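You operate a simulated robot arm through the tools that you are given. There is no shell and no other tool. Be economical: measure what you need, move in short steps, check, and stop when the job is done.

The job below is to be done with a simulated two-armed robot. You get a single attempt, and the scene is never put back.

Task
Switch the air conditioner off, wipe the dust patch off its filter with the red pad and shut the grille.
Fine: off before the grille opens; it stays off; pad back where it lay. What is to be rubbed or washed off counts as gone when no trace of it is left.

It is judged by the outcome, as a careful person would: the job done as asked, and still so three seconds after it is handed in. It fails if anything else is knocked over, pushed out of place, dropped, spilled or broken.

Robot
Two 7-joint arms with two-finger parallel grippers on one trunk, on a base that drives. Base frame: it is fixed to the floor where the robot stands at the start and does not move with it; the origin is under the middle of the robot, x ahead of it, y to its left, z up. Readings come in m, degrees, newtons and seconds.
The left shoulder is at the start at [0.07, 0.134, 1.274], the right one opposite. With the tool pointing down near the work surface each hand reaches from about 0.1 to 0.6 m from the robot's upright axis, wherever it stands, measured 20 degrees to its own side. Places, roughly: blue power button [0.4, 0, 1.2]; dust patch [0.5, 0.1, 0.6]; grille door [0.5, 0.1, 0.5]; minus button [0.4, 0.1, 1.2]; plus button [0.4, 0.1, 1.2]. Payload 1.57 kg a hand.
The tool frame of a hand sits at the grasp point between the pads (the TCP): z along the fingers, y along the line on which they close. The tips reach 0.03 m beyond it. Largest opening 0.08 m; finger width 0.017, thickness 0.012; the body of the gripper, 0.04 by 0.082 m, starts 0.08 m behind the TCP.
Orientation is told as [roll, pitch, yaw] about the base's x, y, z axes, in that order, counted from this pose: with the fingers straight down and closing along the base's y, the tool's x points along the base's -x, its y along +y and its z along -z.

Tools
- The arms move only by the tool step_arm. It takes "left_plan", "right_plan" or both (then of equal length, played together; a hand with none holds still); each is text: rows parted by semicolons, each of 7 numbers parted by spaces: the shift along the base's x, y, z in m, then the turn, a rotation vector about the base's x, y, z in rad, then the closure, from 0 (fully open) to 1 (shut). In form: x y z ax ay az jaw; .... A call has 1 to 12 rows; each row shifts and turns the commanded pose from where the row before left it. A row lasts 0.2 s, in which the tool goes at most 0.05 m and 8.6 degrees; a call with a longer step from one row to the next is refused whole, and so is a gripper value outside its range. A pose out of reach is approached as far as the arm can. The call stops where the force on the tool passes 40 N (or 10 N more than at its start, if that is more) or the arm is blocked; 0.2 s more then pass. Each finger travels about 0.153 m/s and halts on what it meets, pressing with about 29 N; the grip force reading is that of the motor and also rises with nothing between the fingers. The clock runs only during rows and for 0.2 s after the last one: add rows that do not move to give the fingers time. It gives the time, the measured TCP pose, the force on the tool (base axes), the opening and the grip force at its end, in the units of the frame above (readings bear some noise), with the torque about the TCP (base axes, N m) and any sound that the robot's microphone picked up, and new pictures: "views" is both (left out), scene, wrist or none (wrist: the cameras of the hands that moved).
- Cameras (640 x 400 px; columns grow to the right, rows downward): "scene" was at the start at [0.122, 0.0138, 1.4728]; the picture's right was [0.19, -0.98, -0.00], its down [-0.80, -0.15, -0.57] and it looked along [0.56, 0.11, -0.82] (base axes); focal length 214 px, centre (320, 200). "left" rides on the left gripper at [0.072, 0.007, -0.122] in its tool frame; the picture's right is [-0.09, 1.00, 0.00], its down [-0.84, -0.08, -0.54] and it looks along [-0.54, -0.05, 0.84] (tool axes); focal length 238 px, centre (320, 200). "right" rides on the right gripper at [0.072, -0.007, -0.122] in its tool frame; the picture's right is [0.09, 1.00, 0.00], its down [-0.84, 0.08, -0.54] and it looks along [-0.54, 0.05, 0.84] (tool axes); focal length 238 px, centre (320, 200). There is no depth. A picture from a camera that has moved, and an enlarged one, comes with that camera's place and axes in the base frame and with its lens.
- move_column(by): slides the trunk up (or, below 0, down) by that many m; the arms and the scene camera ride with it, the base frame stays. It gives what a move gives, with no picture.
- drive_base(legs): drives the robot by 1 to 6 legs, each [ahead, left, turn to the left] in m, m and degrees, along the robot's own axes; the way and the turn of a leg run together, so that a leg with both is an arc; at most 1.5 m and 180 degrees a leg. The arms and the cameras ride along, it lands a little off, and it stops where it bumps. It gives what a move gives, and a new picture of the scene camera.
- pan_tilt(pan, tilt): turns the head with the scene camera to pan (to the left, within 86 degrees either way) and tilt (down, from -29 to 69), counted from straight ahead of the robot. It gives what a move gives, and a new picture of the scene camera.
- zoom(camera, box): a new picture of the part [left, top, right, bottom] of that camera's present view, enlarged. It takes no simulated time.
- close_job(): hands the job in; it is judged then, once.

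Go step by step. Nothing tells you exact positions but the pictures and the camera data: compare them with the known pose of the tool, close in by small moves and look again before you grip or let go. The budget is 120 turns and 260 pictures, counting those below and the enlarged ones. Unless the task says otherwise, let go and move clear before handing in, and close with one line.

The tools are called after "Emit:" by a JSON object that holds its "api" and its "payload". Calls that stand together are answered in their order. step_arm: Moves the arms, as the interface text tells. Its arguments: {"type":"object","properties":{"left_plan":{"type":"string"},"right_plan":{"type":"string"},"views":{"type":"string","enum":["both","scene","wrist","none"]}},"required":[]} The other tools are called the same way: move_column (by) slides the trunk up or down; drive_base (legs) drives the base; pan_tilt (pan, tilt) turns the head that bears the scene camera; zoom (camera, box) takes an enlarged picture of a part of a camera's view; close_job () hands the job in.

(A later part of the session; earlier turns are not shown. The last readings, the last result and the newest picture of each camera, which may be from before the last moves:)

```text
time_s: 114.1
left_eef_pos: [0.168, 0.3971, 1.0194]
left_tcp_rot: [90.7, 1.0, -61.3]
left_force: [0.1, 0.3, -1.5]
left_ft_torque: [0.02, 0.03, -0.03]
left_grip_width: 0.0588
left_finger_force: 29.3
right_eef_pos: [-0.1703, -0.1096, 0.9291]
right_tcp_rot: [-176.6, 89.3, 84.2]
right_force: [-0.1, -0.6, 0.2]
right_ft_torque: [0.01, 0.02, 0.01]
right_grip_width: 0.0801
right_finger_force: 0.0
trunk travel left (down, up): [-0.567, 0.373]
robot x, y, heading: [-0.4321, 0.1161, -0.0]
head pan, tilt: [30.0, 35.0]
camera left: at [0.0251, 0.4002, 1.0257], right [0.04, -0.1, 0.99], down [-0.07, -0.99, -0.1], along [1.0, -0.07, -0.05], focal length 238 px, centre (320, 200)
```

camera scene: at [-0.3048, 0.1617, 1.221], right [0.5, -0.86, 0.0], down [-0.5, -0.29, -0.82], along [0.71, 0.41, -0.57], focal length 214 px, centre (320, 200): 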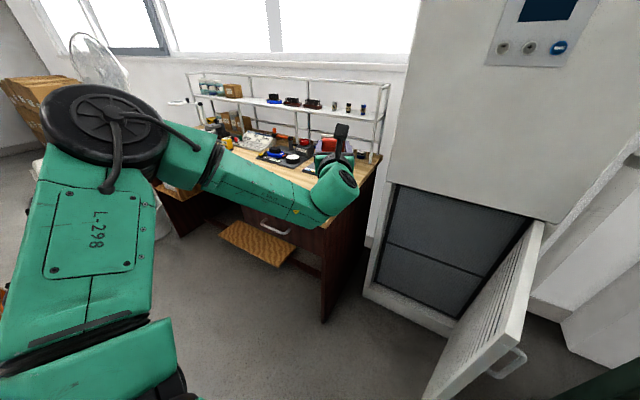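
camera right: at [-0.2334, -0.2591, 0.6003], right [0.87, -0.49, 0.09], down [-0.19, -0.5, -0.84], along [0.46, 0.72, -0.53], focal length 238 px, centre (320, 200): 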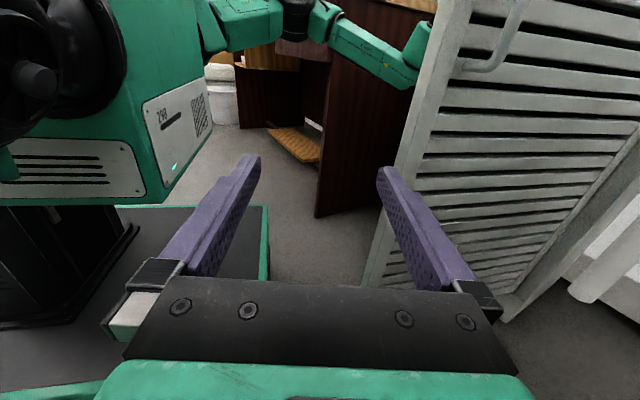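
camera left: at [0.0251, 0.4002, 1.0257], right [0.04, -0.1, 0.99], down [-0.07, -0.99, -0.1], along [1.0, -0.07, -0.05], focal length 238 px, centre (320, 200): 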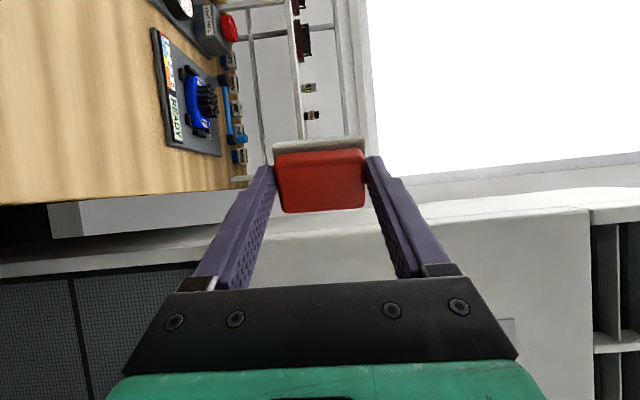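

Now I turn the hand to point straight down in its original orientation (one combined rotation of 105°).

Emit:
{"api": "step_arm", "payload": {"left_plan": "0 0 0 -0.1081 0.0642 0.0642 0.6; 0 0 0 -0.1081 0.0642 0.0642 0.6; 0 0 0 -0.1081 0.0642 0.0642 0.6; 0 0 0 -0.1081 0.0642 0.0642 0.6; 0 0 0 -0.1081 0.0642 0.0642 0.6; 0 0 0 -0.1081 0.0642 0.0642 0.6; 0 0 0 -0.1081 0.0642 0.0642 0.6; 0 0 0 -0.1081 0.0642 0.0642 0.6; 0 0 0 -0.1081 0.0642 0.0642 0.6; 0 0 0 -0.1081 0.0642 0.0642 0.6; 0 0 0 -0.1081 0.0642 0.0642 0.6; 0 0 0 -0.1081 0.0642 0.0642 0.6"}}

```text
time_s: 116.7
left_eef_pos: [0.1376, 0.4416, 1.0067]
left_tcp_rot: [13.5, -6.0, -9.0]
left_force: [0.0, 0.5, -0.1]
left_ft_torque: [0.02, 0.0, -0.01]
left_grip_width: 0.059
left_finger_force: 28.6
left hand out of reach, approached as far as the arm can: row 9, 10, 11
right_eef_pos: [-0.1694, -0.1097, 0.929]
right_tcp_rot: [-174.5, 89.3, 86.2]
right_force: [-0.6, -0.2, 0.0]
right_ft_torque: [0.02, -0.02, 0.01]
right_grip_width: 0.08
right_finger_force: 0.1
trunk travel left (down, up): [-0.567, 0.373]
robot x, y, heading: [-0.4359, 0.1186, 0.0]
head pan, tilt: [30.0, 35.0]
camera scene: at [-0.3044, 0.1607, 1.221], right [0.5, -0.86, 0.0], down [-0.5, -0.29, -0.82], along [0.71, 0.41, -0.57], focal length 214 px, centre (320, 200)
camera left: at [0.0516, 0.4329, 1.1196], right [0.22, 0.95, 0.24], down [0.74, -0.32, 0.59], along [0.64, 0.05, -0.77], focal length 238 px, centre (320, 200)
```

scene: 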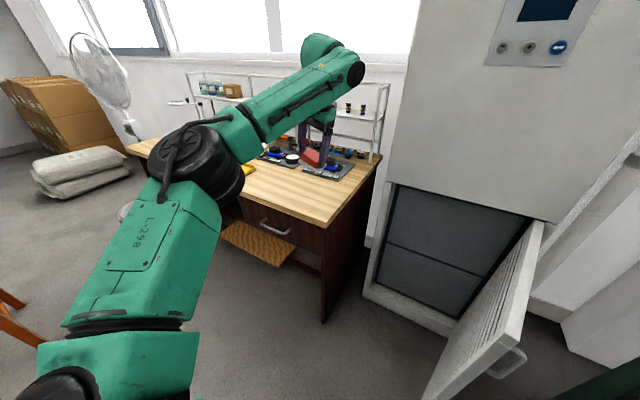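
left: 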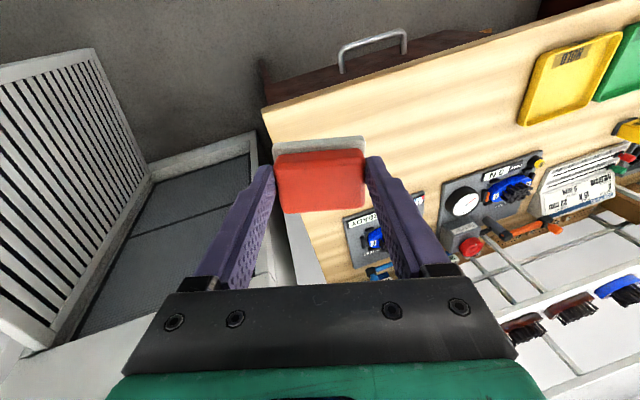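

The pad points almost down. I drive back to where I picked it up from.

Emit:
{"api": "drive_base", "payload": {"legs": [[0.17, 0.03, 0]]}}

Emit:
{"api": "step_arm", "payload": {"left_plan": "-0.01 0.01 0 0 0 0 0.6; -0.01 0.01 0 0 0 0 0.6; 0 0 0 0 0 0 0.6"}}

```text
time_s: 118.2
left_eef_pos: [0.3085, 0.4725, 1.0073]
left_tcp_rot: [13.7, -6.1, -9.1]
left_force: [-0.2, -0.2, -0.6]
left_ft_torque: [0.01, 0.03, 0.03]
left_grip_width: 0.0587
left_finger_force: 28.6
right_eef_pos: [-0.0002, -0.0793, 0.9285]
right_tcp_rot: [-174.1, 89.3, 86.7]
right_force: [0.2, -0.9, -0.1]
right_ft_torque: [-0.01, -0.02, 0.04]
right_grip_width: 0.0802
right_finger_force: 0.1
trunk travel left (down, up): [-0.567, 0.373]
robot x, y, heading: [-0.2634, 0.1481, 0.2]
head pan, tilt: [30.0, 35.0]
camera scene: at [-0.1346, 0.1915, 1.221], right [0.5, -0.86, 0.0], down [-0.5, -0.29, -0.82], along [0.71, 0.41, -0.57], focal length 214 px, centre (320, 200)
```

scene: 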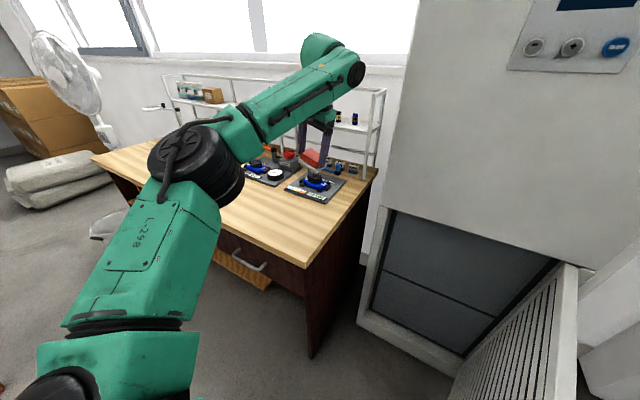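

```text
time_s: 119.0
left_eef_pos: [0.2887, 0.492, 1.0065]
left_tcp_rot: [13.7, -6.1, -9.1]
left_force: [-0.8, -0.3, -0.3]
left_ft_torque: [-0.02, -0.02, -0.03]
left_grip_width: 0.0588
left_finger_force: 28.5
right_eef_pos: [-0.0006, -0.0804, 0.9281]
right_tcp_rot: [-175.4, 89.3, 85.4]
right_force: [0.3, 0.6, 0.0]
right_ft_torque: [-0.01, -0.04, -0.02]
right_grip_width: 0.08
right_finger_force: 0.2
trunk travel left (down, up): [-0.567, 0.373]
robot x, y, heading: [-0.2614, 0.1453, -0.1]
head pan, tilt: [30.0, 35.0]
camera scene: at [-0.135, 0.1912, 1.221], right [0.5, -0.86, 0.0], down [-0.5, -0.29, -0.82], along [0.71, 0.41, -0.57], focal length 214 px, centre (320, 200)
camera left: at [0.201, 0.4829, 1.1195], right [0.22, 0.94, 0.24], down [0.74, -0.32, 0.59], along [0.64, 0.05, -0.77], focal length 238 px, centre (320, 200)
```

scene: 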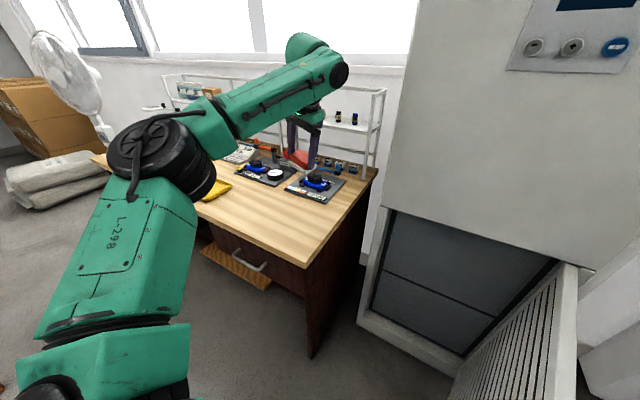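
left: 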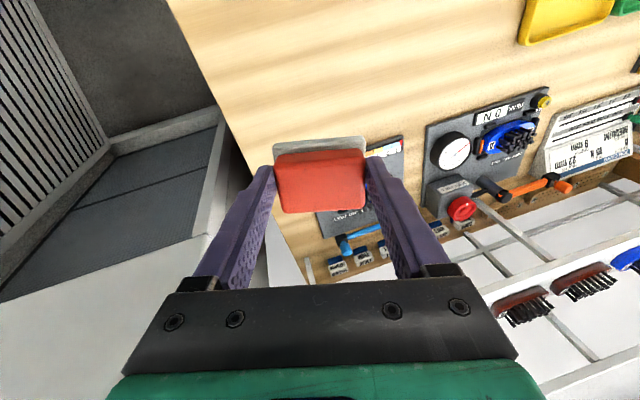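

I square the hand exactly and descend above the pad's old place.

Emit:
{"api": "step_arm", "payload": {"left_plan": "-0.0081 0.0095 -0.0266 -0.0575 0.0312 0.0363 0.6; -0.0081 0.0095 -0.0266 -0.0575 0.0312 0.0363 0.6; -0.0081 0.0095 -0.0266 -0.0575 0.0312 0.0363 0.6; -0.0081 0.0095 -0.0266 -0.0575 0.0312 0.0363 0.6; 0 0 0 0 0 0 0.6; 0 0 0 0 0 0 0.6", "views": "wrist"}}

```text
time_s: 120.4
left_eef_pos: [0.2562, 0.531, 0.901]
left_tcp_rot: [0.0, 0.1, -0.1]
left_force: [0.0, 0.9, -0.1]
left_ft_torque: [0.01, 0.02, -0.03]
left_grip_width: 0.0588
left_finger_force: 28.6
right_eef_pos: [-0.0016, -0.0796, 0.9293]
right_tcp_rot: [-176.2, 89.4, 84.7]
right_force: [-0.3, 0.0, 0.0]
right_ft_torque: [0.01, -0.04, 0.01]
right_grip_width: 0.08
right_finger_force: 0.1
trunk travel left (down, up): [-0.567, 0.373]
robot x, y, heading: [-0.2652, 0.1489, -0.1]
head pan, tilt: [30.0, 35.0]
camera left: at [0.1827, 0.5368, 1.0235], right [0.09, 1.0, 0.0], down [0.84, -0.08, 0.54], along [0.54, -0.05, -0.84], focal length 238 px, centre (320, 200)
```

left: 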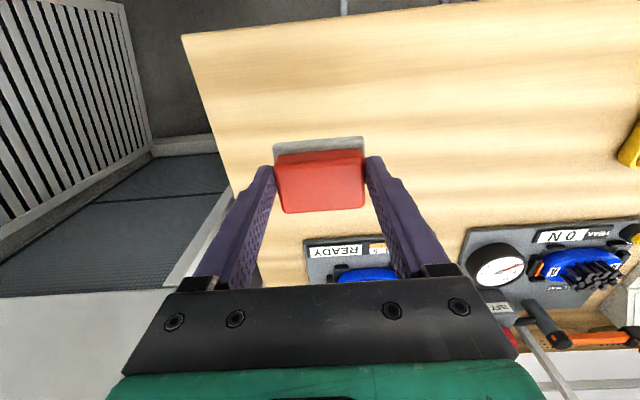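

The pad hasn't slipped in the grip and the bench view matches the pick-up. I lower it to the surface.

Emit:
{"api": "step_arm", "payload": {"left_plan": "0 -0.0005 -0.04 0 0 0 0.6; 0 -0.0005 -0.035 0 0 0 0.6; 0 0 -0.01 0 0 0 0.6; 0 0 -0.003 0 0 0 0.6; 0 0 0 0 0 0 0.6", "views": "none"}}

```text
time_s: 121.6
left_eef_pos: [0.2564, 0.5307, 0.812]
left_tcp_rot: [-0.1, 0.1, 0.0]
left_force: [0.4, 0.1, -1.7]
left_ft_torque: [-0.03, 0.01, -0.02]
left_grip_width: 0.0589
left_finger_force: 28.8
right_eef_pos: [-0.0013, -0.0805, 0.9283]
right_tcp_rot: [-176.5, 89.3, 84.2]
right_force: [-0.2, 0.4, 0.1]
right_ft_torque: [-0.01, 0.01, 0.02]
right_grip_width: 0.08
right_finger_force: 0.2
trunk travel left (down, up): [-0.567, 0.373]
robot x, y, heading: [-0.2648, 0.1449, 0.4]
head pan, tilt: [30.0, 35.0]
```

Emit:
{"api": "step_arm", "payload": {"left_plan": "0 0 -0.0015 0 0 0 0.6; 0 0 -0.0015 0 0 0 0.6; 0 0 0 0 0 0 0.6", "views": "wrist"}}

Emit:
{"api": "pan_tilt", "payload": {"pan": 30, "tilt": 50}}

Emit:
{"api": "zoom", "payload": {"camera": "scene", "box": [240, 110, 336, 170]}}

```text
time_s: 122.4
left_eef_pos: [0.2563, 0.5294, 0.8088]
left_tcp_rot: [0.0, 0.2, 0.0]
left_force: [0.6, 0.2, -0.1]
left_ft_torque: [-0.02, 0.01, 0.02]
left_grip_width: 0.0588
left_finger_force: 29.3
right_eef_pos: [-0.0017, -0.0799, 0.9289]
right_tcp_rot: [-176.2, 89.2, 84.6]
right_force: [-1.1, -0.4, -0.1]
right_ft_torque: [-0.03, 0.01, -0.02]
right_grip_width: 0.0798
right_finger_force: 0.0
trunk travel left (down, up): [-0.567, 0.373]
robot x, y, heading: [-0.2659, 0.1442, 0.1]
head pan, tilt: [30.0, 35.0]
camera left: at [0.1835, 0.5358, 0.9324], right [0.09, 1.0, 0.0], down [0.84, -0.08, 0.54], along [0.54, -0.05, -0.84], focal length 238 px, centre (320, 200)
```

left: 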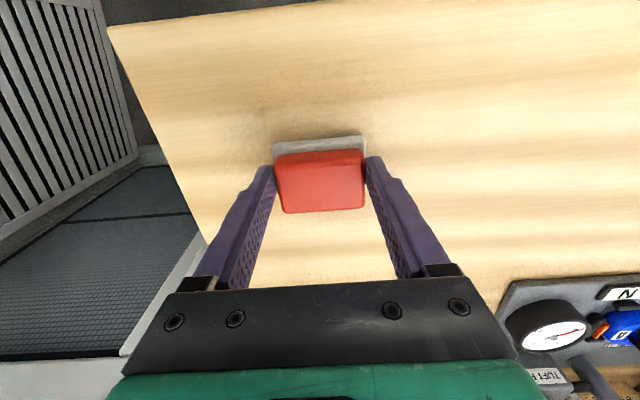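

```text
time_s: 123.1
left_eef_pos: [0.2562, 0.5295, 0.8096]
left_tcp_rot: [0.0, 0.2, -0.1]
left_force: [-0.2, 0.5, -0.8]
left_ft_torque: [0.0, -0.01, -0.01]
left_grip_width: 0.0586
left_finger_force: 29.2
right_eef_pos: [0.0001, -0.0802, 0.929]
right_tcp_rot: [-176.2, 89.3, 84.7]
right_force: [0.5, -0.1, -0.1]
right_ft_torque: [-0.01, -0.01, -0.01]
right_grip_width: 0.08
right_finger_force: 0.1
trunk travel left (down, up): [-0.567, 0.373]
robot x, y, heading: [-0.2595, 0.1474, 0.2]
head pan, tilt: [30.0, 50.0]
camera scene: at [-0.1446, 0.186, 1.1993], right [0.5, -0.86, 0.0], down [-0.66, -0.38, -0.64], along [0.56, 0.32, -0.77], focal length 214 px, centre (320, 200)
```

scene: 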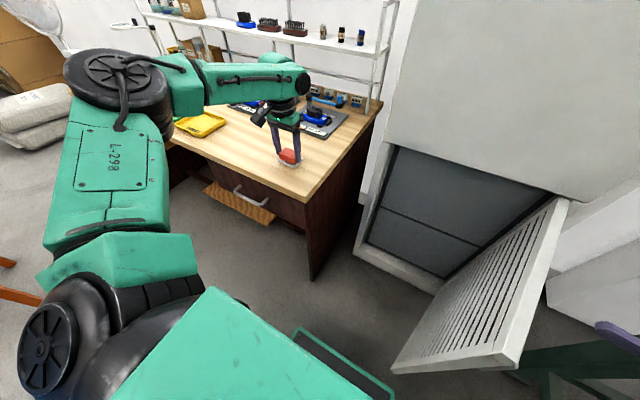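

```text
6.67 times, centred on (288, 140) of scene
camera zoom: at [-0.1446, 0.186, 1.1993], right [0.5, -0.86, 0.0], down [-0.66, -0.38, -0.64], along [0.56, 0.32, -0.77], focal length 1430 px, centre (533, 600)
```

zoom: 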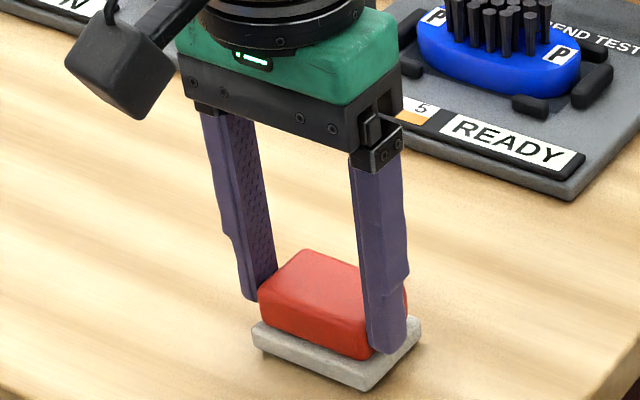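

Not in contact yet. I lower millimetre by millimetre.

Emit:
{"api": "step_arm", "payload": {"left_plan": "0 0 -0.001 0 0 0 0.6; 0 0 -0.001 0 0 0 0.6; 0 0 0 0 0 0 0.6", "views": "none"}}

```text
time_s: 123.9
left_eef_pos: [0.256, 0.5291, 0.8077]
left_tcp_rot: [0.0, -0.1, 0.0]
left_force: [-0.7, -0.4, -0.2]
left_ft_torque: [-0.01, -0.03, -0.01]
left_grip_width: 0.0587
left_finger_force: 29.4
right_eef_pos: [-0.0009, -0.0805, 0.9278]
right_tcp_rot: [-176.4, 89.3, 84.5]
right_force: [-0.4, 0.2, 0.2]
right_ft_torque: [-0.04, -0.01, 0.01]
right_grip_width: 0.08
right_finger_force: 0.0
trunk travel left (down, up): [-0.567, 0.373]
robot x, y, heading: [-0.2634, 0.1462, 0.0]
head pan, tilt: [30.0, 50.0]
```

Emit:
{"api": "step_arm", "payload": {"left_plan": "0 0 -0.001 0 0 0 0.6; 0 0 -0.001 0 0 0 0.6; 0 0 0 0 0 0 0.6", "views": "none"}}

Emit:
{"api": "zoom", "payload": {"camera": "scene", "box": [256, 130, 320, 170]}}

```text
time_s: 124.7
left_eef_pos: [0.2549, 0.5297, 0.8078]
left_tcp_rot: [0.1, -0.2, 0.0]
left_force: [2.4, 2.9, 11.1]
left_ft_torque: [-0.07, -0.05, 0.01]
left_grip_width: 0.0591
left_finger_force: 28.9
right_eef_pos: [-0.0008, -0.0813, 0.9284]
right_tcp_rot: [177.9, 89.2, 78.8]
right_force: [0.5, 0.3, -0.8]
right_ft_torque: [0.01, -0.02, -0.01]
right_grip_width: 0.0801
right_finger_force: 0.1
trunk travel left (down, up): [-0.567, 0.373]
robot x, y, heading: [-0.2624, 0.1461, 0.3]
head pan, tilt: [30.0, 50.0]
```

```text
10.00 times, centred on (288, 150) of scene
camera zoom: at [-0.146, 0.1853, 1.1996], right [0.5, -0.86, 0.0], down [-0.66, -0.38, -0.64], along [0.56, 0.32, -0.77], focal length 2145 px, centre (640, 700)
```

zoom: 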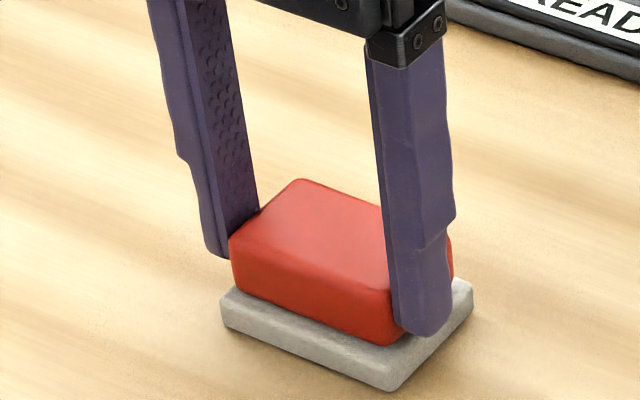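

The pad is on the bench (11 N). I open slowly and lift straight up.

Emit:
{"api": "step_arm", "payload": {"left_plan": "0 0 0.0005 0 0 0 0.25; 0 0 0 0 0 0 0.1; 0 0 0 0 0 0 0; 0 0 0 0 0 0 0; 0 0 0.03 0 0 0 0; 0 0 0.04 0 0 0 0; 0 0 0.04 0 0 0 0; 0 0 0 0 0 0 0"}}

Emit:
{"api": "zoom", "payload": {"camera": "scene", "box": [248, 130, 328, 180]}}

```text
time_s: 126.5
left_eef_pos: [0.2568, 0.5295, 0.9159]
left_tcp_rot: [0.0, 0.1, -0.1]
left_force: [0.6, -0.5, -0.4]
left_ft_torque: [-0.01, -0.01, 0.02]
left_grip_width: 0.08
left_finger_force: 0.0
right_eef_pos: [-0.0003, -0.0797, 0.9283]
right_tcp_rot: [-175.5, 89.4, 85.2]
right_force: [-0.7, -0.2, -0.3]
right_ft_torque: [-0.02, 0.03, -0.04]
right_grip_width: 0.08
right_finger_force: 0.0
trunk travel left (down, up): [-0.567, 0.373]
robot x, y, heading: [-0.2627, 0.1489, -0.1]
head pan, tilt: [30.0, 50.0]
camera scene: at [-0.1444, 0.1863, 1.1992], right [0.5, -0.86, 0.0], down [-0.66, -0.38, -0.64], along [0.56, 0.32, -0.77], focal length 214 px, centre (320, 200)
camera left: at [0.184, 0.5362, 1.0387], right [0.09, 1.0, 0.0], down [0.84, -0.08, 0.54], along [0.54, -0.05, -0.84], focal length 238 px, centre (320, 200)
```

scene: 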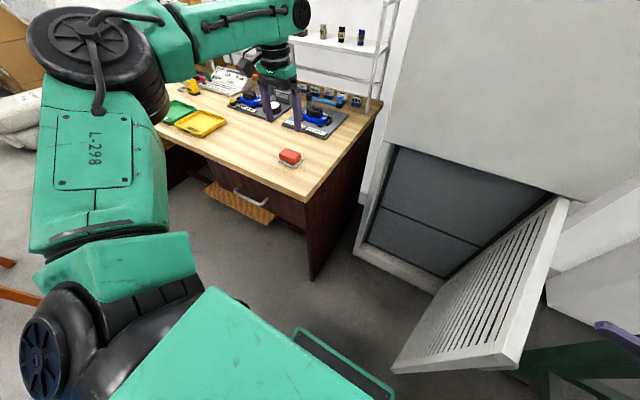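
left: 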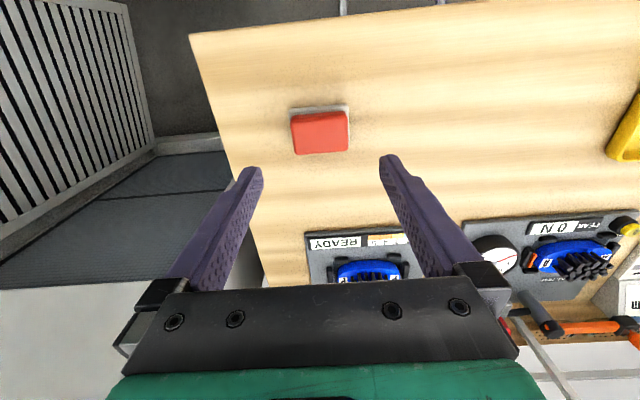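

```text
8.00 times, centred on (288, 155) of scene
camera zoom: at [-0.1444, 0.1863, 1.1992], right [0.5, -0.86, 0.0], down [-0.66, -0.38, -0.64], along [0.56, 0.32, -0.77], focal length 1716 px, centre (576, 560)
```

zoom: 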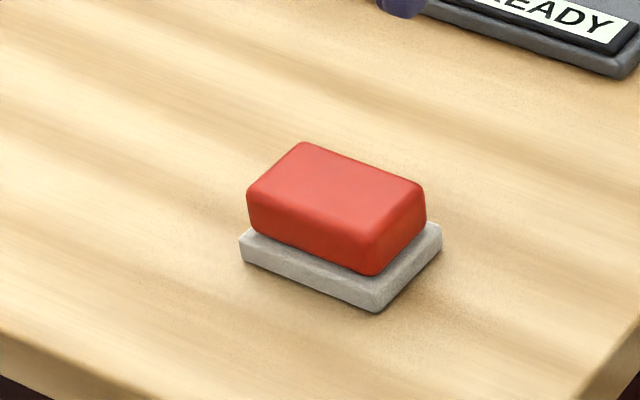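

The pad is back in place. Now the grille: I withdraw the left hand from the bench and bring the right hand back to its place outside the door handle.

Emit:
{"api": "step_arm", "payload": {"left_plan": "0 0 0.04 0 0 0 0; -0.024 -0.012 0.026 0 0 0 0; -0.024 -0.012 0.026 0 0 0 0; -0.024 -0.012 0.026 0 0 0 0; -0.024 -0.012 0.026 0 0 0 0; -0.024 -0.012 0.026 0 0 0 0; -0.024 -0.012 0.026 0 0 0 0; -0.024 -0.012 0 0 0 0 0", "right_plan": "0 0 0 0 0 0 0; 0 -0.012 0.001 0 0 0 0; 0 -0.012 0.001 0 0 0 0; 0 -0.012 0.001 0 0 0 0; 0.01 -0.012 0 0 0 0 0; 0.01 -0.012 0 0 0 0 0; 0.01 -0.012 0 0 0 0 0; 0.01 -0.012 0 0 0 0 0"}}

```text
time_s: 128.3
left_eef_pos: [0.0879, 0.4451, 1.1125]
left_tcp_rot: [0.1, 0.1, 0.0]
left_force: [-0.2, -1.0, 0.9]
left_ft_torque: [-0.02, 0.01, -0.01]
left_grip_width: 0.0798
left_finger_force: 0.1
right_eef_pos: [0.0393, -0.1657, 0.9324]
right_tcp_rot: [-179.6, 89.3, 81.2]
right_force: [-0.4, -0.3, -0.4]
right_ft_torque: [0.0, 0.03, 0.0]
right_grip_width: 0.0799
right_finger_force: 0.1
trunk travel left (down, up): [-0.567, 0.373]
robot x, y, heading: [-0.2643, 0.1425, -0.0]
head pan, tilt: [30.0, 50.0]
camera scene: at [-0.1456, 0.1857, 1.1994], right [0.5, -0.86, 0.0], down [-0.66, -0.38, -0.64], along [0.56, 0.32, -0.77], focal length 214 px, centre (320, 200)
camera right: at [0.0127, -0.2844, 1.0036], right [0.98, -0.16, 0.09], down [-0.01, -0.54, -0.84], along [0.18, 0.83, -0.53], focal length 238 px, centre (320, 200)
camera left: at [0.0148, 0.4514, 1.2355], right [0.09, 1.0, 0.0], down [0.84, -0.08, 0.54], along [0.54, -0.05, -0.84], focal length 238 px, centre (320, 200)
```

scene: 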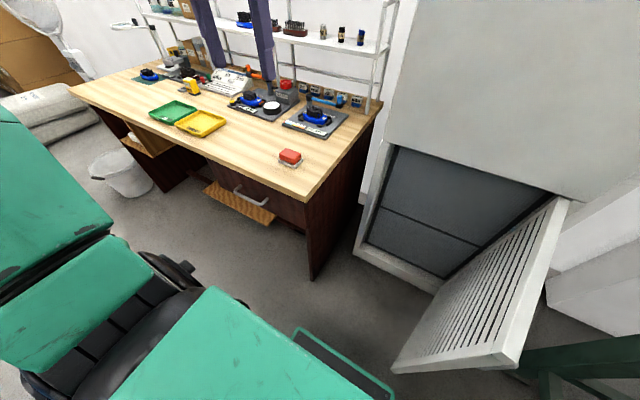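
right: 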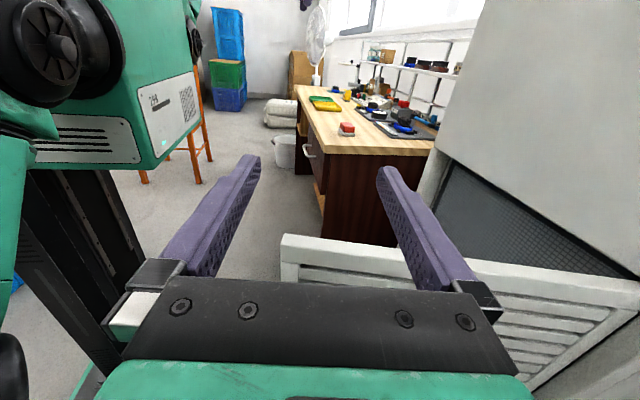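
left: 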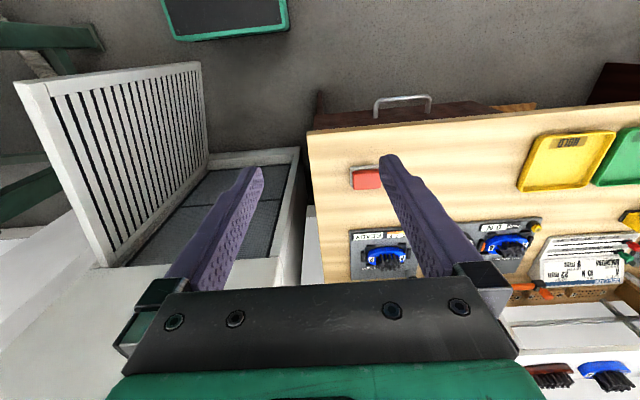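

I lower the trunk to bring the right hand down beside the handle.

Emit:
{"api": "move_column", "payload": {"by": -0.27}}

Emit:
{"api": "zoom", "payload": {"camera": "right", "box": [0, 0, 640, 400]}}

```text
time_s: 131.1
left_eef_pos: [0.0895, 0.4464, 0.8427]
left_tcp_rot: [0.0, 0.0, -0.1]
left_force: [-0.3, -0.8, -0.5]
left_ft_torque: [0.03, 0.02, -0.03]
left_grip_width: 0.0801
left_finger_force: 0.2
right_eef_pos: [0.0393, -0.1639, 0.663]
right_tcp_rot: [-177.1, 89.3, 83.7]
right_force: [-1.0, 0.2, 0.3]
right_ft_torque: [-0.02, 0.02, -0.02]
right_grip_width: 0.0798
right_finger_force: 0.0
trunk travel left (down, up): [-0.297, 0.643]
robot x, y, heading: [-0.2633, 0.144, 0.2]
head pan, tilt: [30.0, 50.0]
```

```text
1.00 times, centred on (320, 200) of right
camera zoom: at [0.0132, -0.2841, 0.7335], right [0.98, -0.16, 0.09], down [-0.01, -0.54, -0.84], along [0.18, 0.83, -0.53], focal length 238 px, centre (320, 200)
```

zoom: 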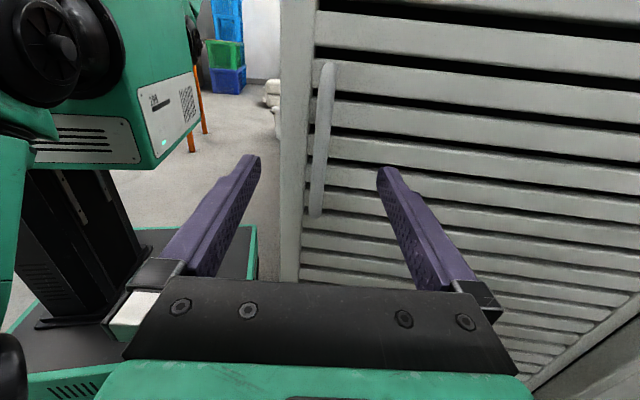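

Same view as at release. I advance onto the bar and grip it.

Emit:
{"api": "step_arm", "payload": {"right_plan": "0.006 0.029 0 0 0 -0.025 0; 0.006 0.031 0 0 0 -0.025 0; 0 0 0 0 0 0 0; 0 0 0 0 0 0 1; 0 0 0 0 0 0 1; 0 0 0 0 0 0 1", "views": "wrist"}}

```text
time_s: 132.5
left_eef_pos: [0.0887, 0.4467, 0.8422]
left_tcp_rot: [0.0, 0.1, 0.0]
left_force: [0.0, 0.1, 0.1]
left_ft_torque: [0.0, -0.03, 0.0]
left_grip_width: 0.08
left_finger_force: 0.1
right_eef_pos: [0.0488, -0.1035, 0.6613]
right_tcp_rot: [179.5, 89.5, 77.5]
right_force: [-12.1, 1.9, -6.1]
right_ft_torque: [-0.03, 0.07, -0.01]
right_grip_width: 0.0116
right_finger_force: 28.8
trunk travel left (down, up): [-0.297, 0.643]
robot x, y, heading: [-0.2646, 0.147, 0.1]
head pan, tilt: [30.0, 50.0]
camera right: at [0.0179, -0.2218, 0.7332], right [0.97, -0.21, 0.09], down [-0.03, -0.54, -0.84], along [0.22, 0.82, -0.53], focal length 238 px, centre (320, 200)
```

right: 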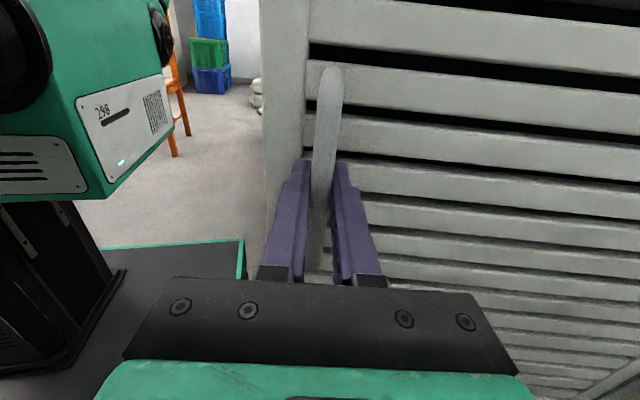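

Gripped. I swing the door back along the reversed arc.

Emit:
{"api": "step_arm", "payload": {"right_plan": "0.0018 0.0177 0 0 0 -0.0437 1; 0.0038 0.0177 0 0 0 -0.0437 1; 0.0053 0.0173 0 0 0 -0.0437 1; 0.0053 0.0173 0 0 0 -0.0437 1; 0.0068 0.0169 0 0 0 -0.0437 1; 0.0068 0.0169 0 0 0 -0.0437 1; 0.0083 0.0161 0 0 0 -0.0437 1; 0.0083 0.0161 0 0 0 -0.0437 1; 0.0095 0.0154 0 0 0 -0.0437 1; 0.0095 0.0154 0 0 0 -0.0437 1; 0.0109 0.0144 0 0 0 -0.0437 1; 0.0109 0.0144 0 0 0 -0.0437 1", "views": "scene"}}

```text
time_s: 135.1
left_eef_pos: [0.0904, 0.4446, 0.842]
left_tcp_rot: [0.1, 0.1, 0.0]
left_force: [0.0, 0.3, 0.0]
left_ft_torque: [-0.01, -0.02, 0.01]
left_grip_width: 0.0799
left_finger_force: 0.0
right_eef_pos: [0.1409, 0.0898, 0.6614]
right_tcp_rot: [-173.9, 89.3, 53.8]
right_force: [14.9, -12.6, 6.0]
right_ft_torque: [-0.72, 0.44, 0.14]
right_grip_width: 0.0118
right_finger_force: 29.6
trunk travel left (down, up): [-0.297, 0.643]
robot x, y, heading: [-0.2639, 0.1491, -0.1]
head pan, tilt: [30.0, 50.0]
camera scene: at [-0.1432, 0.1845, 0.9293], right [0.5, -0.87, 0.0], down [-0.66, -0.38, -0.64], along [0.55, 0.32, -0.77], focal length 214 px, centre (320, 200)
```

scene: 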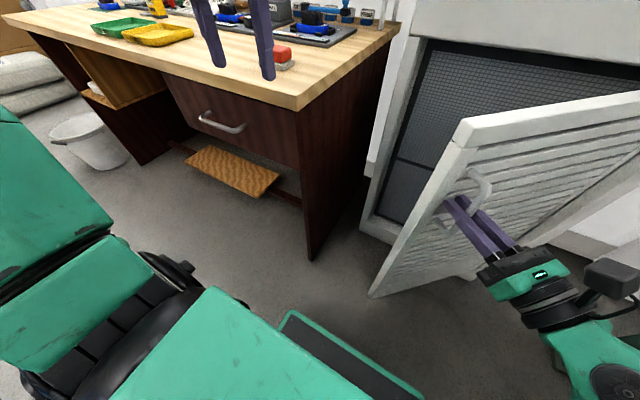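

Half shut. I continue, easing slightly inward.

Emit:
{"api": "step_arm", "payload": {"right_plan": "0.0141 0.012 0 0 0 -0.0437 1; 0.0121 0.0135 0 0 0 -0.0437 1; 0.0132 0.0123 0 0 0 -0.0437 1; 0.0132 0.0123 0 0 0 -0.0437 1; 0.0143 0.0111 0 0 0 -0.0437 1; 0.0143 0.0111 0 0 0 -0.0437 1; 0.0152 0.0098 0 0 0 -0.0437 1; 0.0152 0.0098 0 0 0 -0.0437 1; 0.016 0.0085 0 0 0 -0.0437 1; 0.016 0.0085 0 0 0 -0.0437 1; 0.0167 0.0071 0 0 0 -0.0437 1; 0.0167 0.0071 0 0 0 -0.0437 1", "views": "scene"}}

```text
time_s: 137.1
left_eef_pos: [0.0876, 0.4472, 0.8432]
left_tcp_rot: [0.0, 0.1, 0.2]
left_force: [1.2, -0.5, -0.1]
left_ft_torque: [0.02, 0.06, 0.02]
left_grip_width: 0.0799
left_finger_force: 0.1
right_eef_pos: [0.264, 0.1887, 0.6499]
right_tcp_rot: [90.0, 83.7, -63.3]
right_force: [-8.5, 17.4, 12.6]
right_ft_torque: [0.79, -0.09, -0.03]
right_grip_width: 0.0134
right_finger_force: 30.1
right hand out of reach, approached as far as the arm can: row 10
trunk travel left (down, up): [-0.297, 0.643]
robot x, y, heading: [-0.2592, 0.1471, 0.6]
head pan, tilt: [30.0, 50.0]
stopped in row 10 (right hand): the force on the tool passed its limit (the readings are from after the stop); the commanded pose is now the measured one
camera scene: at [-0.1459, 0.1868, 0.9296], right [0.51, -0.86, 0.0], down [-0.66, -0.39, -0.64], along [0.56, 0.32, -0.77], focal length 214 px, centre (320, 200)
```

scene: 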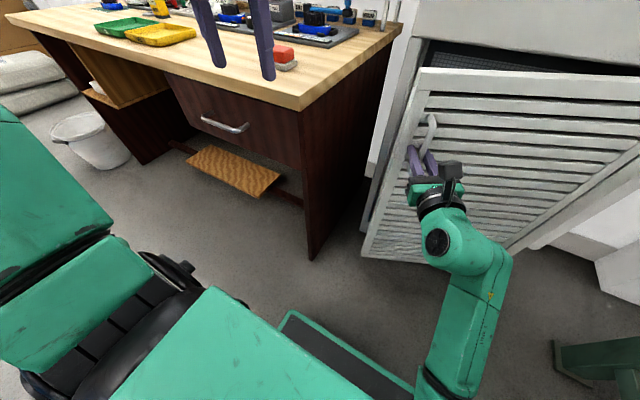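

The right arm hit a reach limit with the door some 20° open. I let go, back off, and will push the door shut with closed fingers.

Emit:
{"api": "step_arm", "payload": {"right_plan": "0 0 0 0 0 0 0.5; 0 0 0 0 0 0 0; 0 0 0 0 0 0 0; -0.025 -0.008 0 0 0 0 0; -0.025 -0.008 0 0 0 0 0; -0.025 -0.01 0 0 0 0 0; 0 0 0 0 0 0 0"}}

```text
time_s: 138.7
left_eef_pos: [0.0879, 0.4469, 0.8413]
left_tcp_rot: [0.1, 0.1, 0.3]
left_force: [-0.6, 0.4, 0.1]
left_ft_torque: [0.03, 0.01, -0.02]
left_grip_width: 0.08
left_finger_force: 0.2
right_eef_pos: [0.191, 0.1611, 0.6487]
right_tcp_rot: [86.0, 83.8, -67.9]
right_force: [-0.1, 0.6, -0.4]
right_ft_torque: [0.0, 0.0, 0.0]
right_grip_width: 0.0801
right_finger_force: 0.0
trunk travel left (down, up): [-0.297, 0.643]
robot x, y, heading: [-0.2625, 0.1474, 0.3]
head pan, tilt: [30.0, 50.0]
camera scene: at [-0.1449, 0.1868, 0.9293], right [0.5, -0.86, 0.0], down [-0.66, -0.39, -0.64], along [0.55, 0.32, -0.77], focal length 214 px, centre (320, 200)
camera right: at [0.0754, 0.1199, 0.7212], right [0.43, -0.88, 0.2], down [-0.42, -0.39, -0.82], along [0.8, 0.27, -0.54], focal length 238 px, centre (320, 200)
```

scene: 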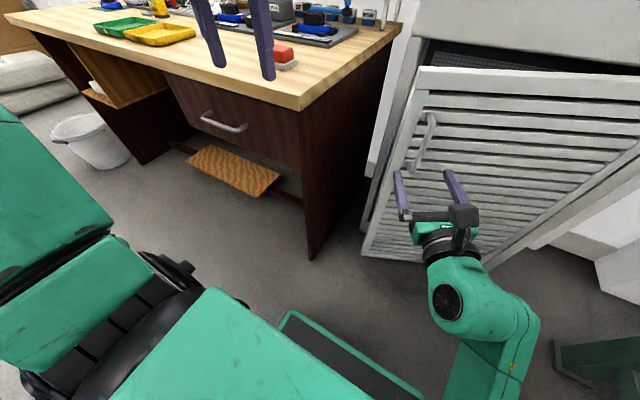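
right: 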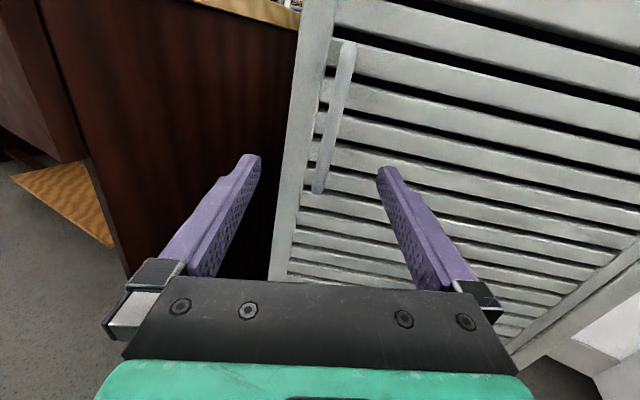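

I shut the fingers, shift right of the handle and push on the louvre face.

Emit:
{"api": "step_arm", "payload": {"right_plan": "0 -0.015 0 0 0 -0.05 1; 0 -0.015 0 0 0 -0.05 1; 0 -0.015 0 0 0 -0.05 1; 0.03 0 0 0 0 -0.05 1; 0.03 0 0 0 0 -0.05 1; 0.03 0 0 0 0 -0.05 1; 0.02 0 0 0 0 0 1; 0 0 0 0 0 0 1"}}

```text
time_s: 139.8
left_eef_pos: [0.0883, 0.4455, 0.8421]
left_tcp_rot: [0.1, 0.1, 0.1]
left_force: [-0.6, 0.2, -0.2]
left_ft_torque: [0.03, -0.02, -0.02]
left_grip_width: 0.08
left_finger_force: 0.0
right_eef_pos: [0.2116, 0.122, 0.6051]
right_tcp_rot: [75.0, 72.7, -86.3]
right_force: [-1.1, 0.5, 0.3]
right_ft_torque: [0.01, 0.01, -0.01]
right_grip_width: 0.0
right_finger_force: 21.5
right hand out of reach, approached as far as the arm can: row 5
trunk travel left (down, up): [-0.297, 0.643]
robot x, y, heading: [-0.2662, 0.1451, 0.5]
head pan, tilt: [30.0, 50.0]
stopped in row 5 (right hand): the arm was blocked; the commanded pose is now the measured one
camera scene: at [-0.145, 0.1866, 0.9293], right [0.5, -0.86, 0.0], down [-0.66, -0.39, -0.64], along [0.56, 0.32, -0.77], focal length 214 px, centre (320, 200)
camera right: at [0.0921, 0.1109, 0.6823], right [0.31, -0.87, 0.37], down [-0.47, -0.49, -0.74], along [0.82, 0.05, -0.57], focal length 238 px, centre (320, 200)
```

scene: 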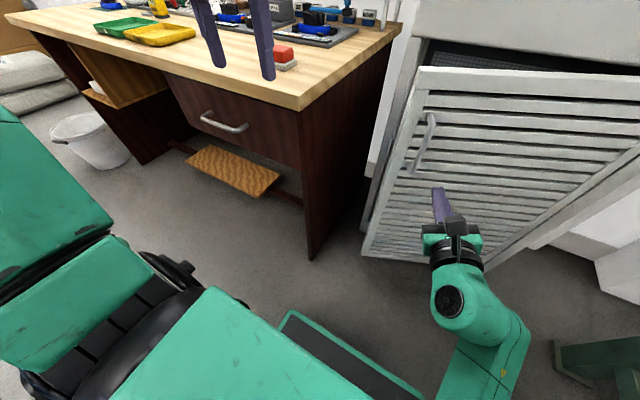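
right: 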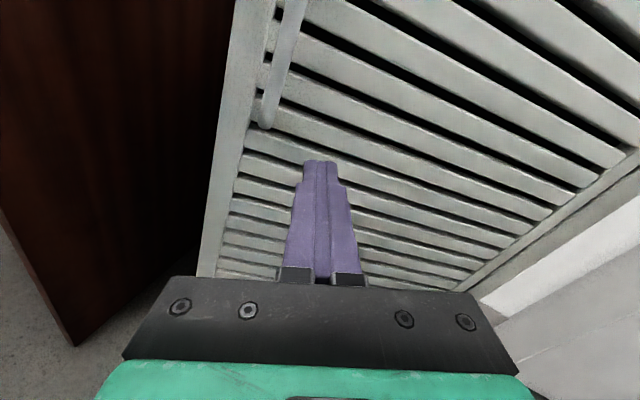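

The right arm is at its limits here, so I'll push by driving the base. First I bring the left hand inward, clear of the bench, and shift the base 4 cm right.

Emit:
{"api": "step_arm", "payload": {"left_plan": "-0.0075 -0.03 0.005 0 0 0 0; -0.0075 -0.03 0.005 0 0 0 0; -0.0075 -0.03 0.005 0 0 0 0; -0.0075 -0.03 0.005 0 0 0 0; 0 0 0 0 0 0 0", "views": "none"}}

Emit:
{"api": "drive_base", "payload": {"legs": [[0, -0.04, 0]]}}

```text
time_s: 141.0
left_eef_pos: [0.0586, 0.3265, 0.8623]
left_tcp_rot: [0.0, 0.0, 0.3]
left_force: [0.6, -0.3, 0.2]
left_ft_torque: [-0.01, -0.02, 0.03]
left_grip_width: 0.08
left_finger_force: 0.1
right_eef_pos: [0.2108, 0.1225, 0.6044]
right_tcp_rot: [74.9, 72.7, -86.4]
right_force: [-0.1, 0.5, -0.5]
right_ft_torque: [-0.02, 0.0, 0.03]
right_grip_width: 0.0
right_finger_force: 22.0
trunk travel left (down, up): [-0.297, 0.643]
robot x, y, heading: [-0.2592, 0.1453, 0.3]
head pan, tilt: [30.0, 50.0]
```

```text
time_s: 141.9
left_eef_pos: [0.0564, 0.2857, 0.8623]
left_tcp_rot: [0.2, 0.1, 0.2]
left_force: [0.6, -0.1, -0.5]
left_ft_torque: [0.01, -0.02, -0.02]
left_grip_width: 0.0797
left_finger_force: 0.0
right_eef_pos: [0.2105, 0.0793, 0.6046]
right_tcp_rot: [74.9, 72.8, -86.4]
right_force: [-0.7, 0.0, 0.2]
right_ft_torque: [-0.02, 0.04, 0.01]
right_grip_width: 0.0
right_finger_force: 21.6
trunk travel left (down, up): [-0.297, 0.643]
robot x, y, heading: [-0.2608, 0.1071, 0.6]
head pan, tilt: [30.0, 50.0]
camera scene: at [-0.1448, 0.1458, 0.9293], right [0.5, -0.86, 0.0], down [-0.66, -0.39, -0.64], along [0.55, 0.32, -0.77], focal length 214 px, centre (320, 200)
```

scene: 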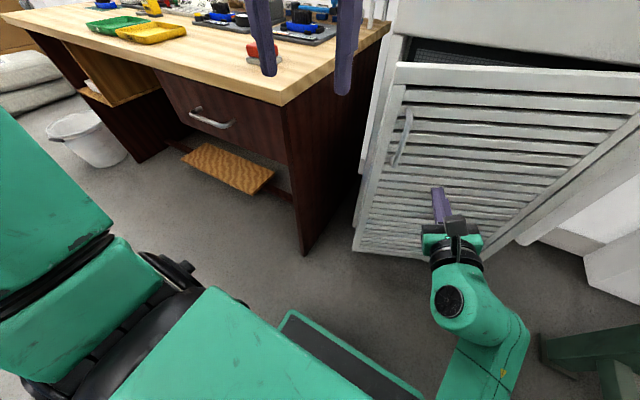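

I drive ahead gently to bring the fingertips against the door.

Emit:
{"api": "drive_base", "payload": {"legs": [[0.14, 0, 0]]}}

```text
time_s: 143.2
left_eef_pos: [0.2002, 0.2871, 0.8636]
left_tcp_rot: [0.0, 0.1, 0.2]
left_force: [0.5, -0.3, -0.8]
left_ft_torque: [-0.02, 0.03, 0.0]
left_grip_width: 0.0799
left_finger_force: 0.1
right_eef_pos: [0.3526, 0.0817, 0.6048]
right_tcp_rot: [74.6, 72.7, -86.5]
right_force: [-0.1, 0.4, 0.2]
right_ft_torque: [0.0, 0.03, -0.01]
right_grip_width: 0.0001
right_finger_force: 21.5
trunk travel left (down, up): [-0.297, 0.643]
robot x, y, heading: [-0.1223, 0.1058, 0.4]
head pan, tilt: [30.0, 50.0]
camera scene: at [-0.0035, 0.1472, 0.9292], right [0.5, -0.86, 0.0], down [-0.66, -0.39, -0.64], along [0.55, 0.32, -0.77], focal length 214 px, centre (320, 200)
```

scene: 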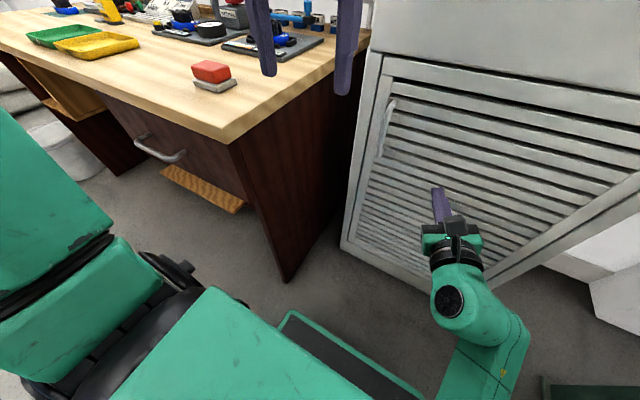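

The door already looks shut or nearly so. I zoom in.

Emit:
{"api": "zoom", "payload": {"camera": "scene", "box": [330, 30, 640, 224]}}

Emit:
{"api": "zoom", "payload": {"camera": "right", "box": [0, 0, 640, 400]}}

Emit:
{"api": "zoom", "payload": {"camera": "left", "box": [0, 0, 640, 400]}}

```text
2.06 times, centred on (485, 127) of scene
camera zoom: at [-0.0035, 0.1472, 0.9292], right [0.5, -0.86, 0.0], down [-0.66, -0.39, -0.64], along [0.55, 0.32, -0.77], focal length 442 px, centre (-20, 350)
```

zoom: 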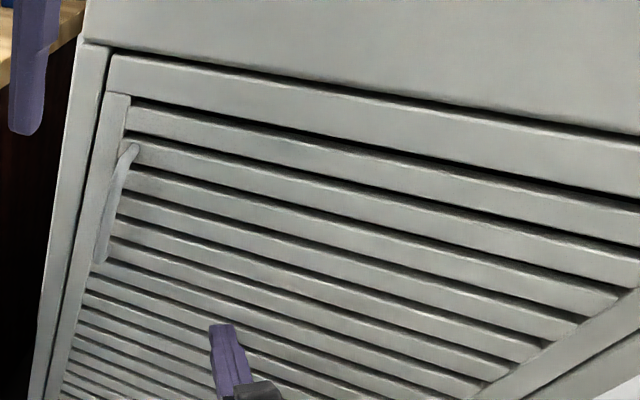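

```text
1.00 times, centred on (320, 200) of right
camera zoom: at [0.2334, 0.0715, 0.6817], right [0.31, -0.87, 0.37], down [-0.47, -0.49, -0.73], along [0.82, 0.05, -0.57], focal length 238 px, centre (320, 200)
```

zoom: 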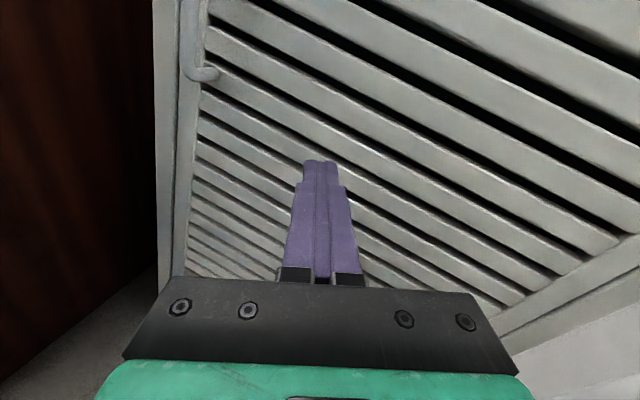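

```text
1.00 times, centred on (320, 200) of left
camera zoom: at [0.1268, 0.2927, 0.9848], right [0.09, 1.0, 0.0], down [0.84, -0.07, 0.54], along [0.54, -0.05, -0.84], focal length 238 px, centre (320, 200)
```

zoom: 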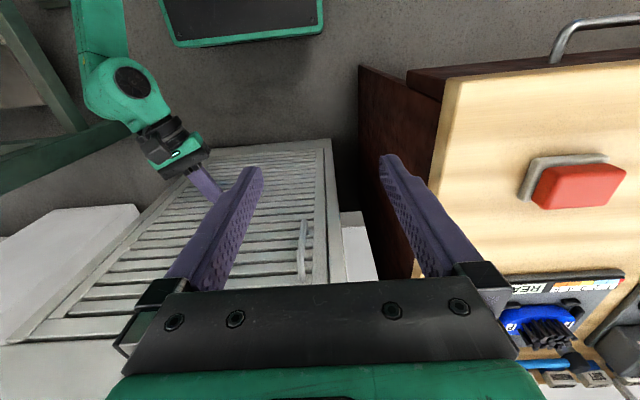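

It seems to have coasted shut. I drive up carefully until the tips press on it, to be sure it is fully seated.

Emit:
{"api": "drive_base", "payload": {"legs": [[0.07, 0, 0]]}}

```text
time_s: 144.4
left_eef_pos: [0.2711, 0.2857, 0.8621]
left_tcp_rot: [-0.1, 0.2, 0.2]
left_force: [0.0, -0.3, 1.3]
left_ft_torque: [0.03, -0.01, 0.0]
left_grip_width: 0.08
left_finger_force: 0.0
right_eef_pos: [0.4226, 0.0821, 0.6036]
right_tcp_rot: [74.4, 72.7, -86.9]
right_force: [0.3, 0.1, -1.1]
right_ft_torque: [0.01, -0.01, -0.01]
right_grip_width: 0.0
right_finger_force: 21.3
trunk travel left (down, up): [-0.297, 0.643]
robot x, y, heading: [-0.0514, 0.1097, 0.3]
head pan, tilt: [30.0, 50.0]
stopped in leg 1: the force on the tool passed its limit (the readings are from after the stop); the commanded pose is now the measured one
camera scene: at [0.0674, 0.1476, 0.9293], right [0.5, -0.86, 0.0], down [-0.66, -0.39, -0.64], along [0.56, 0.32, -0.77], focal length 214 px, centre (320, 200)
```

scene: 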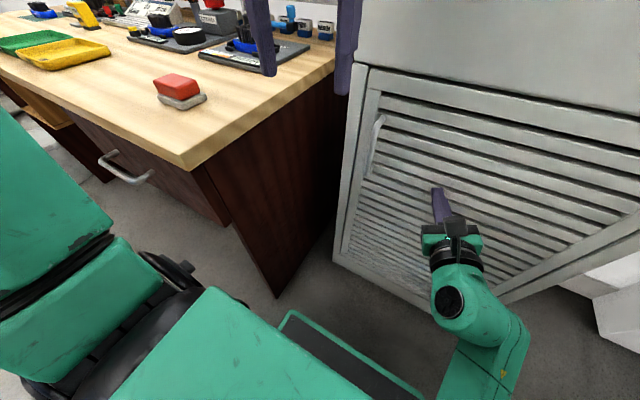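

The tips met a firm, seated door. I back away and inspect everything.

Emit:
{"api": "drive_base", "payload": {"legs": [[-0.3, 0, 0]]}}

Emit:
{"api": "pan_tilt", "payload": {"pan": 5, "tilt": 25}}

```text
time_s: 146.4
left_eef_pos: [-0.0301, 0.2855, 0.8616]
left_tcp_rot: [0.0, 0.1, 0.2]
left_force: [-0.5, -0.1, -0.2]
left_ft_torque: [0.0, 0.0, -0.01]
left_grip_width: 0.0797
left_finger_force: 0.0
right_eef_pos: [0.121, 0.0797, 0.6041]
right_tcp_rot: [74.5, 72.7, -86.9]
right_force: [0.3, 0.8, 0.8]
right_ft_torque: [0.01, 0.0, -0.03]
right_grip_width: 0.0001
right_finger_force: 21.4
trunk travel left (down, up): [-0.297, 0.643]
robot x, y, heading: [-0.3517, 0.1076, 0.2]
head pan, tilt: [30.0, 50.0]
camera scene: at [-0.2337, 0.1461, 0.9294], right [0.5, -0.86, 0.0], down [-0.66, -0.39, -0.64], along [0.56, 0.32, -0.77], focal length 214 px, centre (320, 200)
```

scene: 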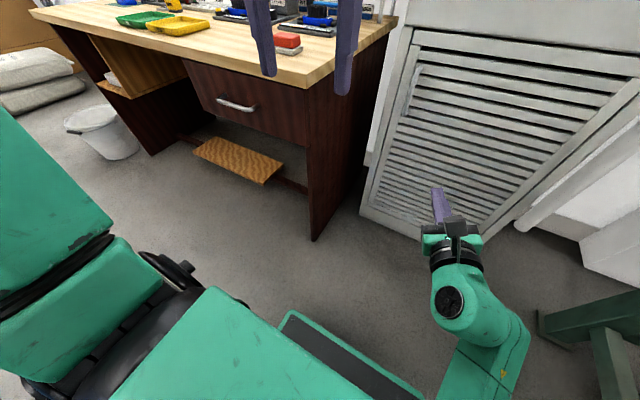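

```text
time_s: 147.3
left_eef_pos: [-0.0309, 0.2849, 0.8619]
left_tcp_rot: [0.0, 0.1, 0.1]
left_force: [0.1, 0.7, 0.5]
left_ft_torque: [0.04, 0.02, 0.02]
left_grip_width: 0.0801
left_finger_force: 0.1
right_eef_pos: [0.1214, 0.0813, 0.6048]
right_tcp_rot: [74.4, 72.7, -86.9]
right_force: [-0.4, -0.2, -0.4]
right_ft_torque: [-0.01, 0.0, 0.01]
right_grip_width: 0.0
right_finger_force: 21.2
trunk travel left (down, up): [-0.297, 0.643]
robot x, y, heading: [-0.3535, 0.11, 0.5]
head pan, tilt: [5.0, 25.0]
camera scene: at [-0.2081, 0.1158, 0.9667], right [0.09, -1.0, 0.0], down [-0.42, -0.04, -0.91], along [0.9, 0.08, -0.42], focal length 214 px, centre (320, 200)
```

scene: 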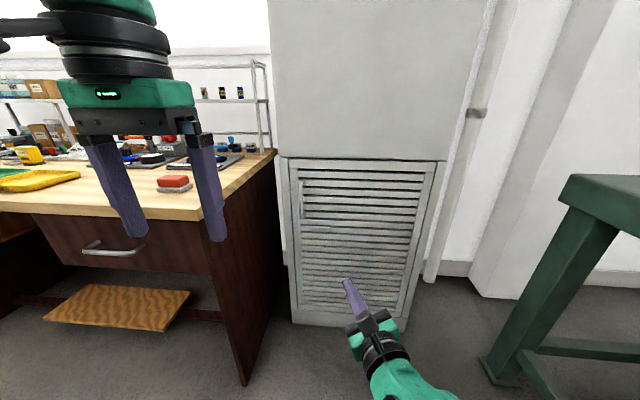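

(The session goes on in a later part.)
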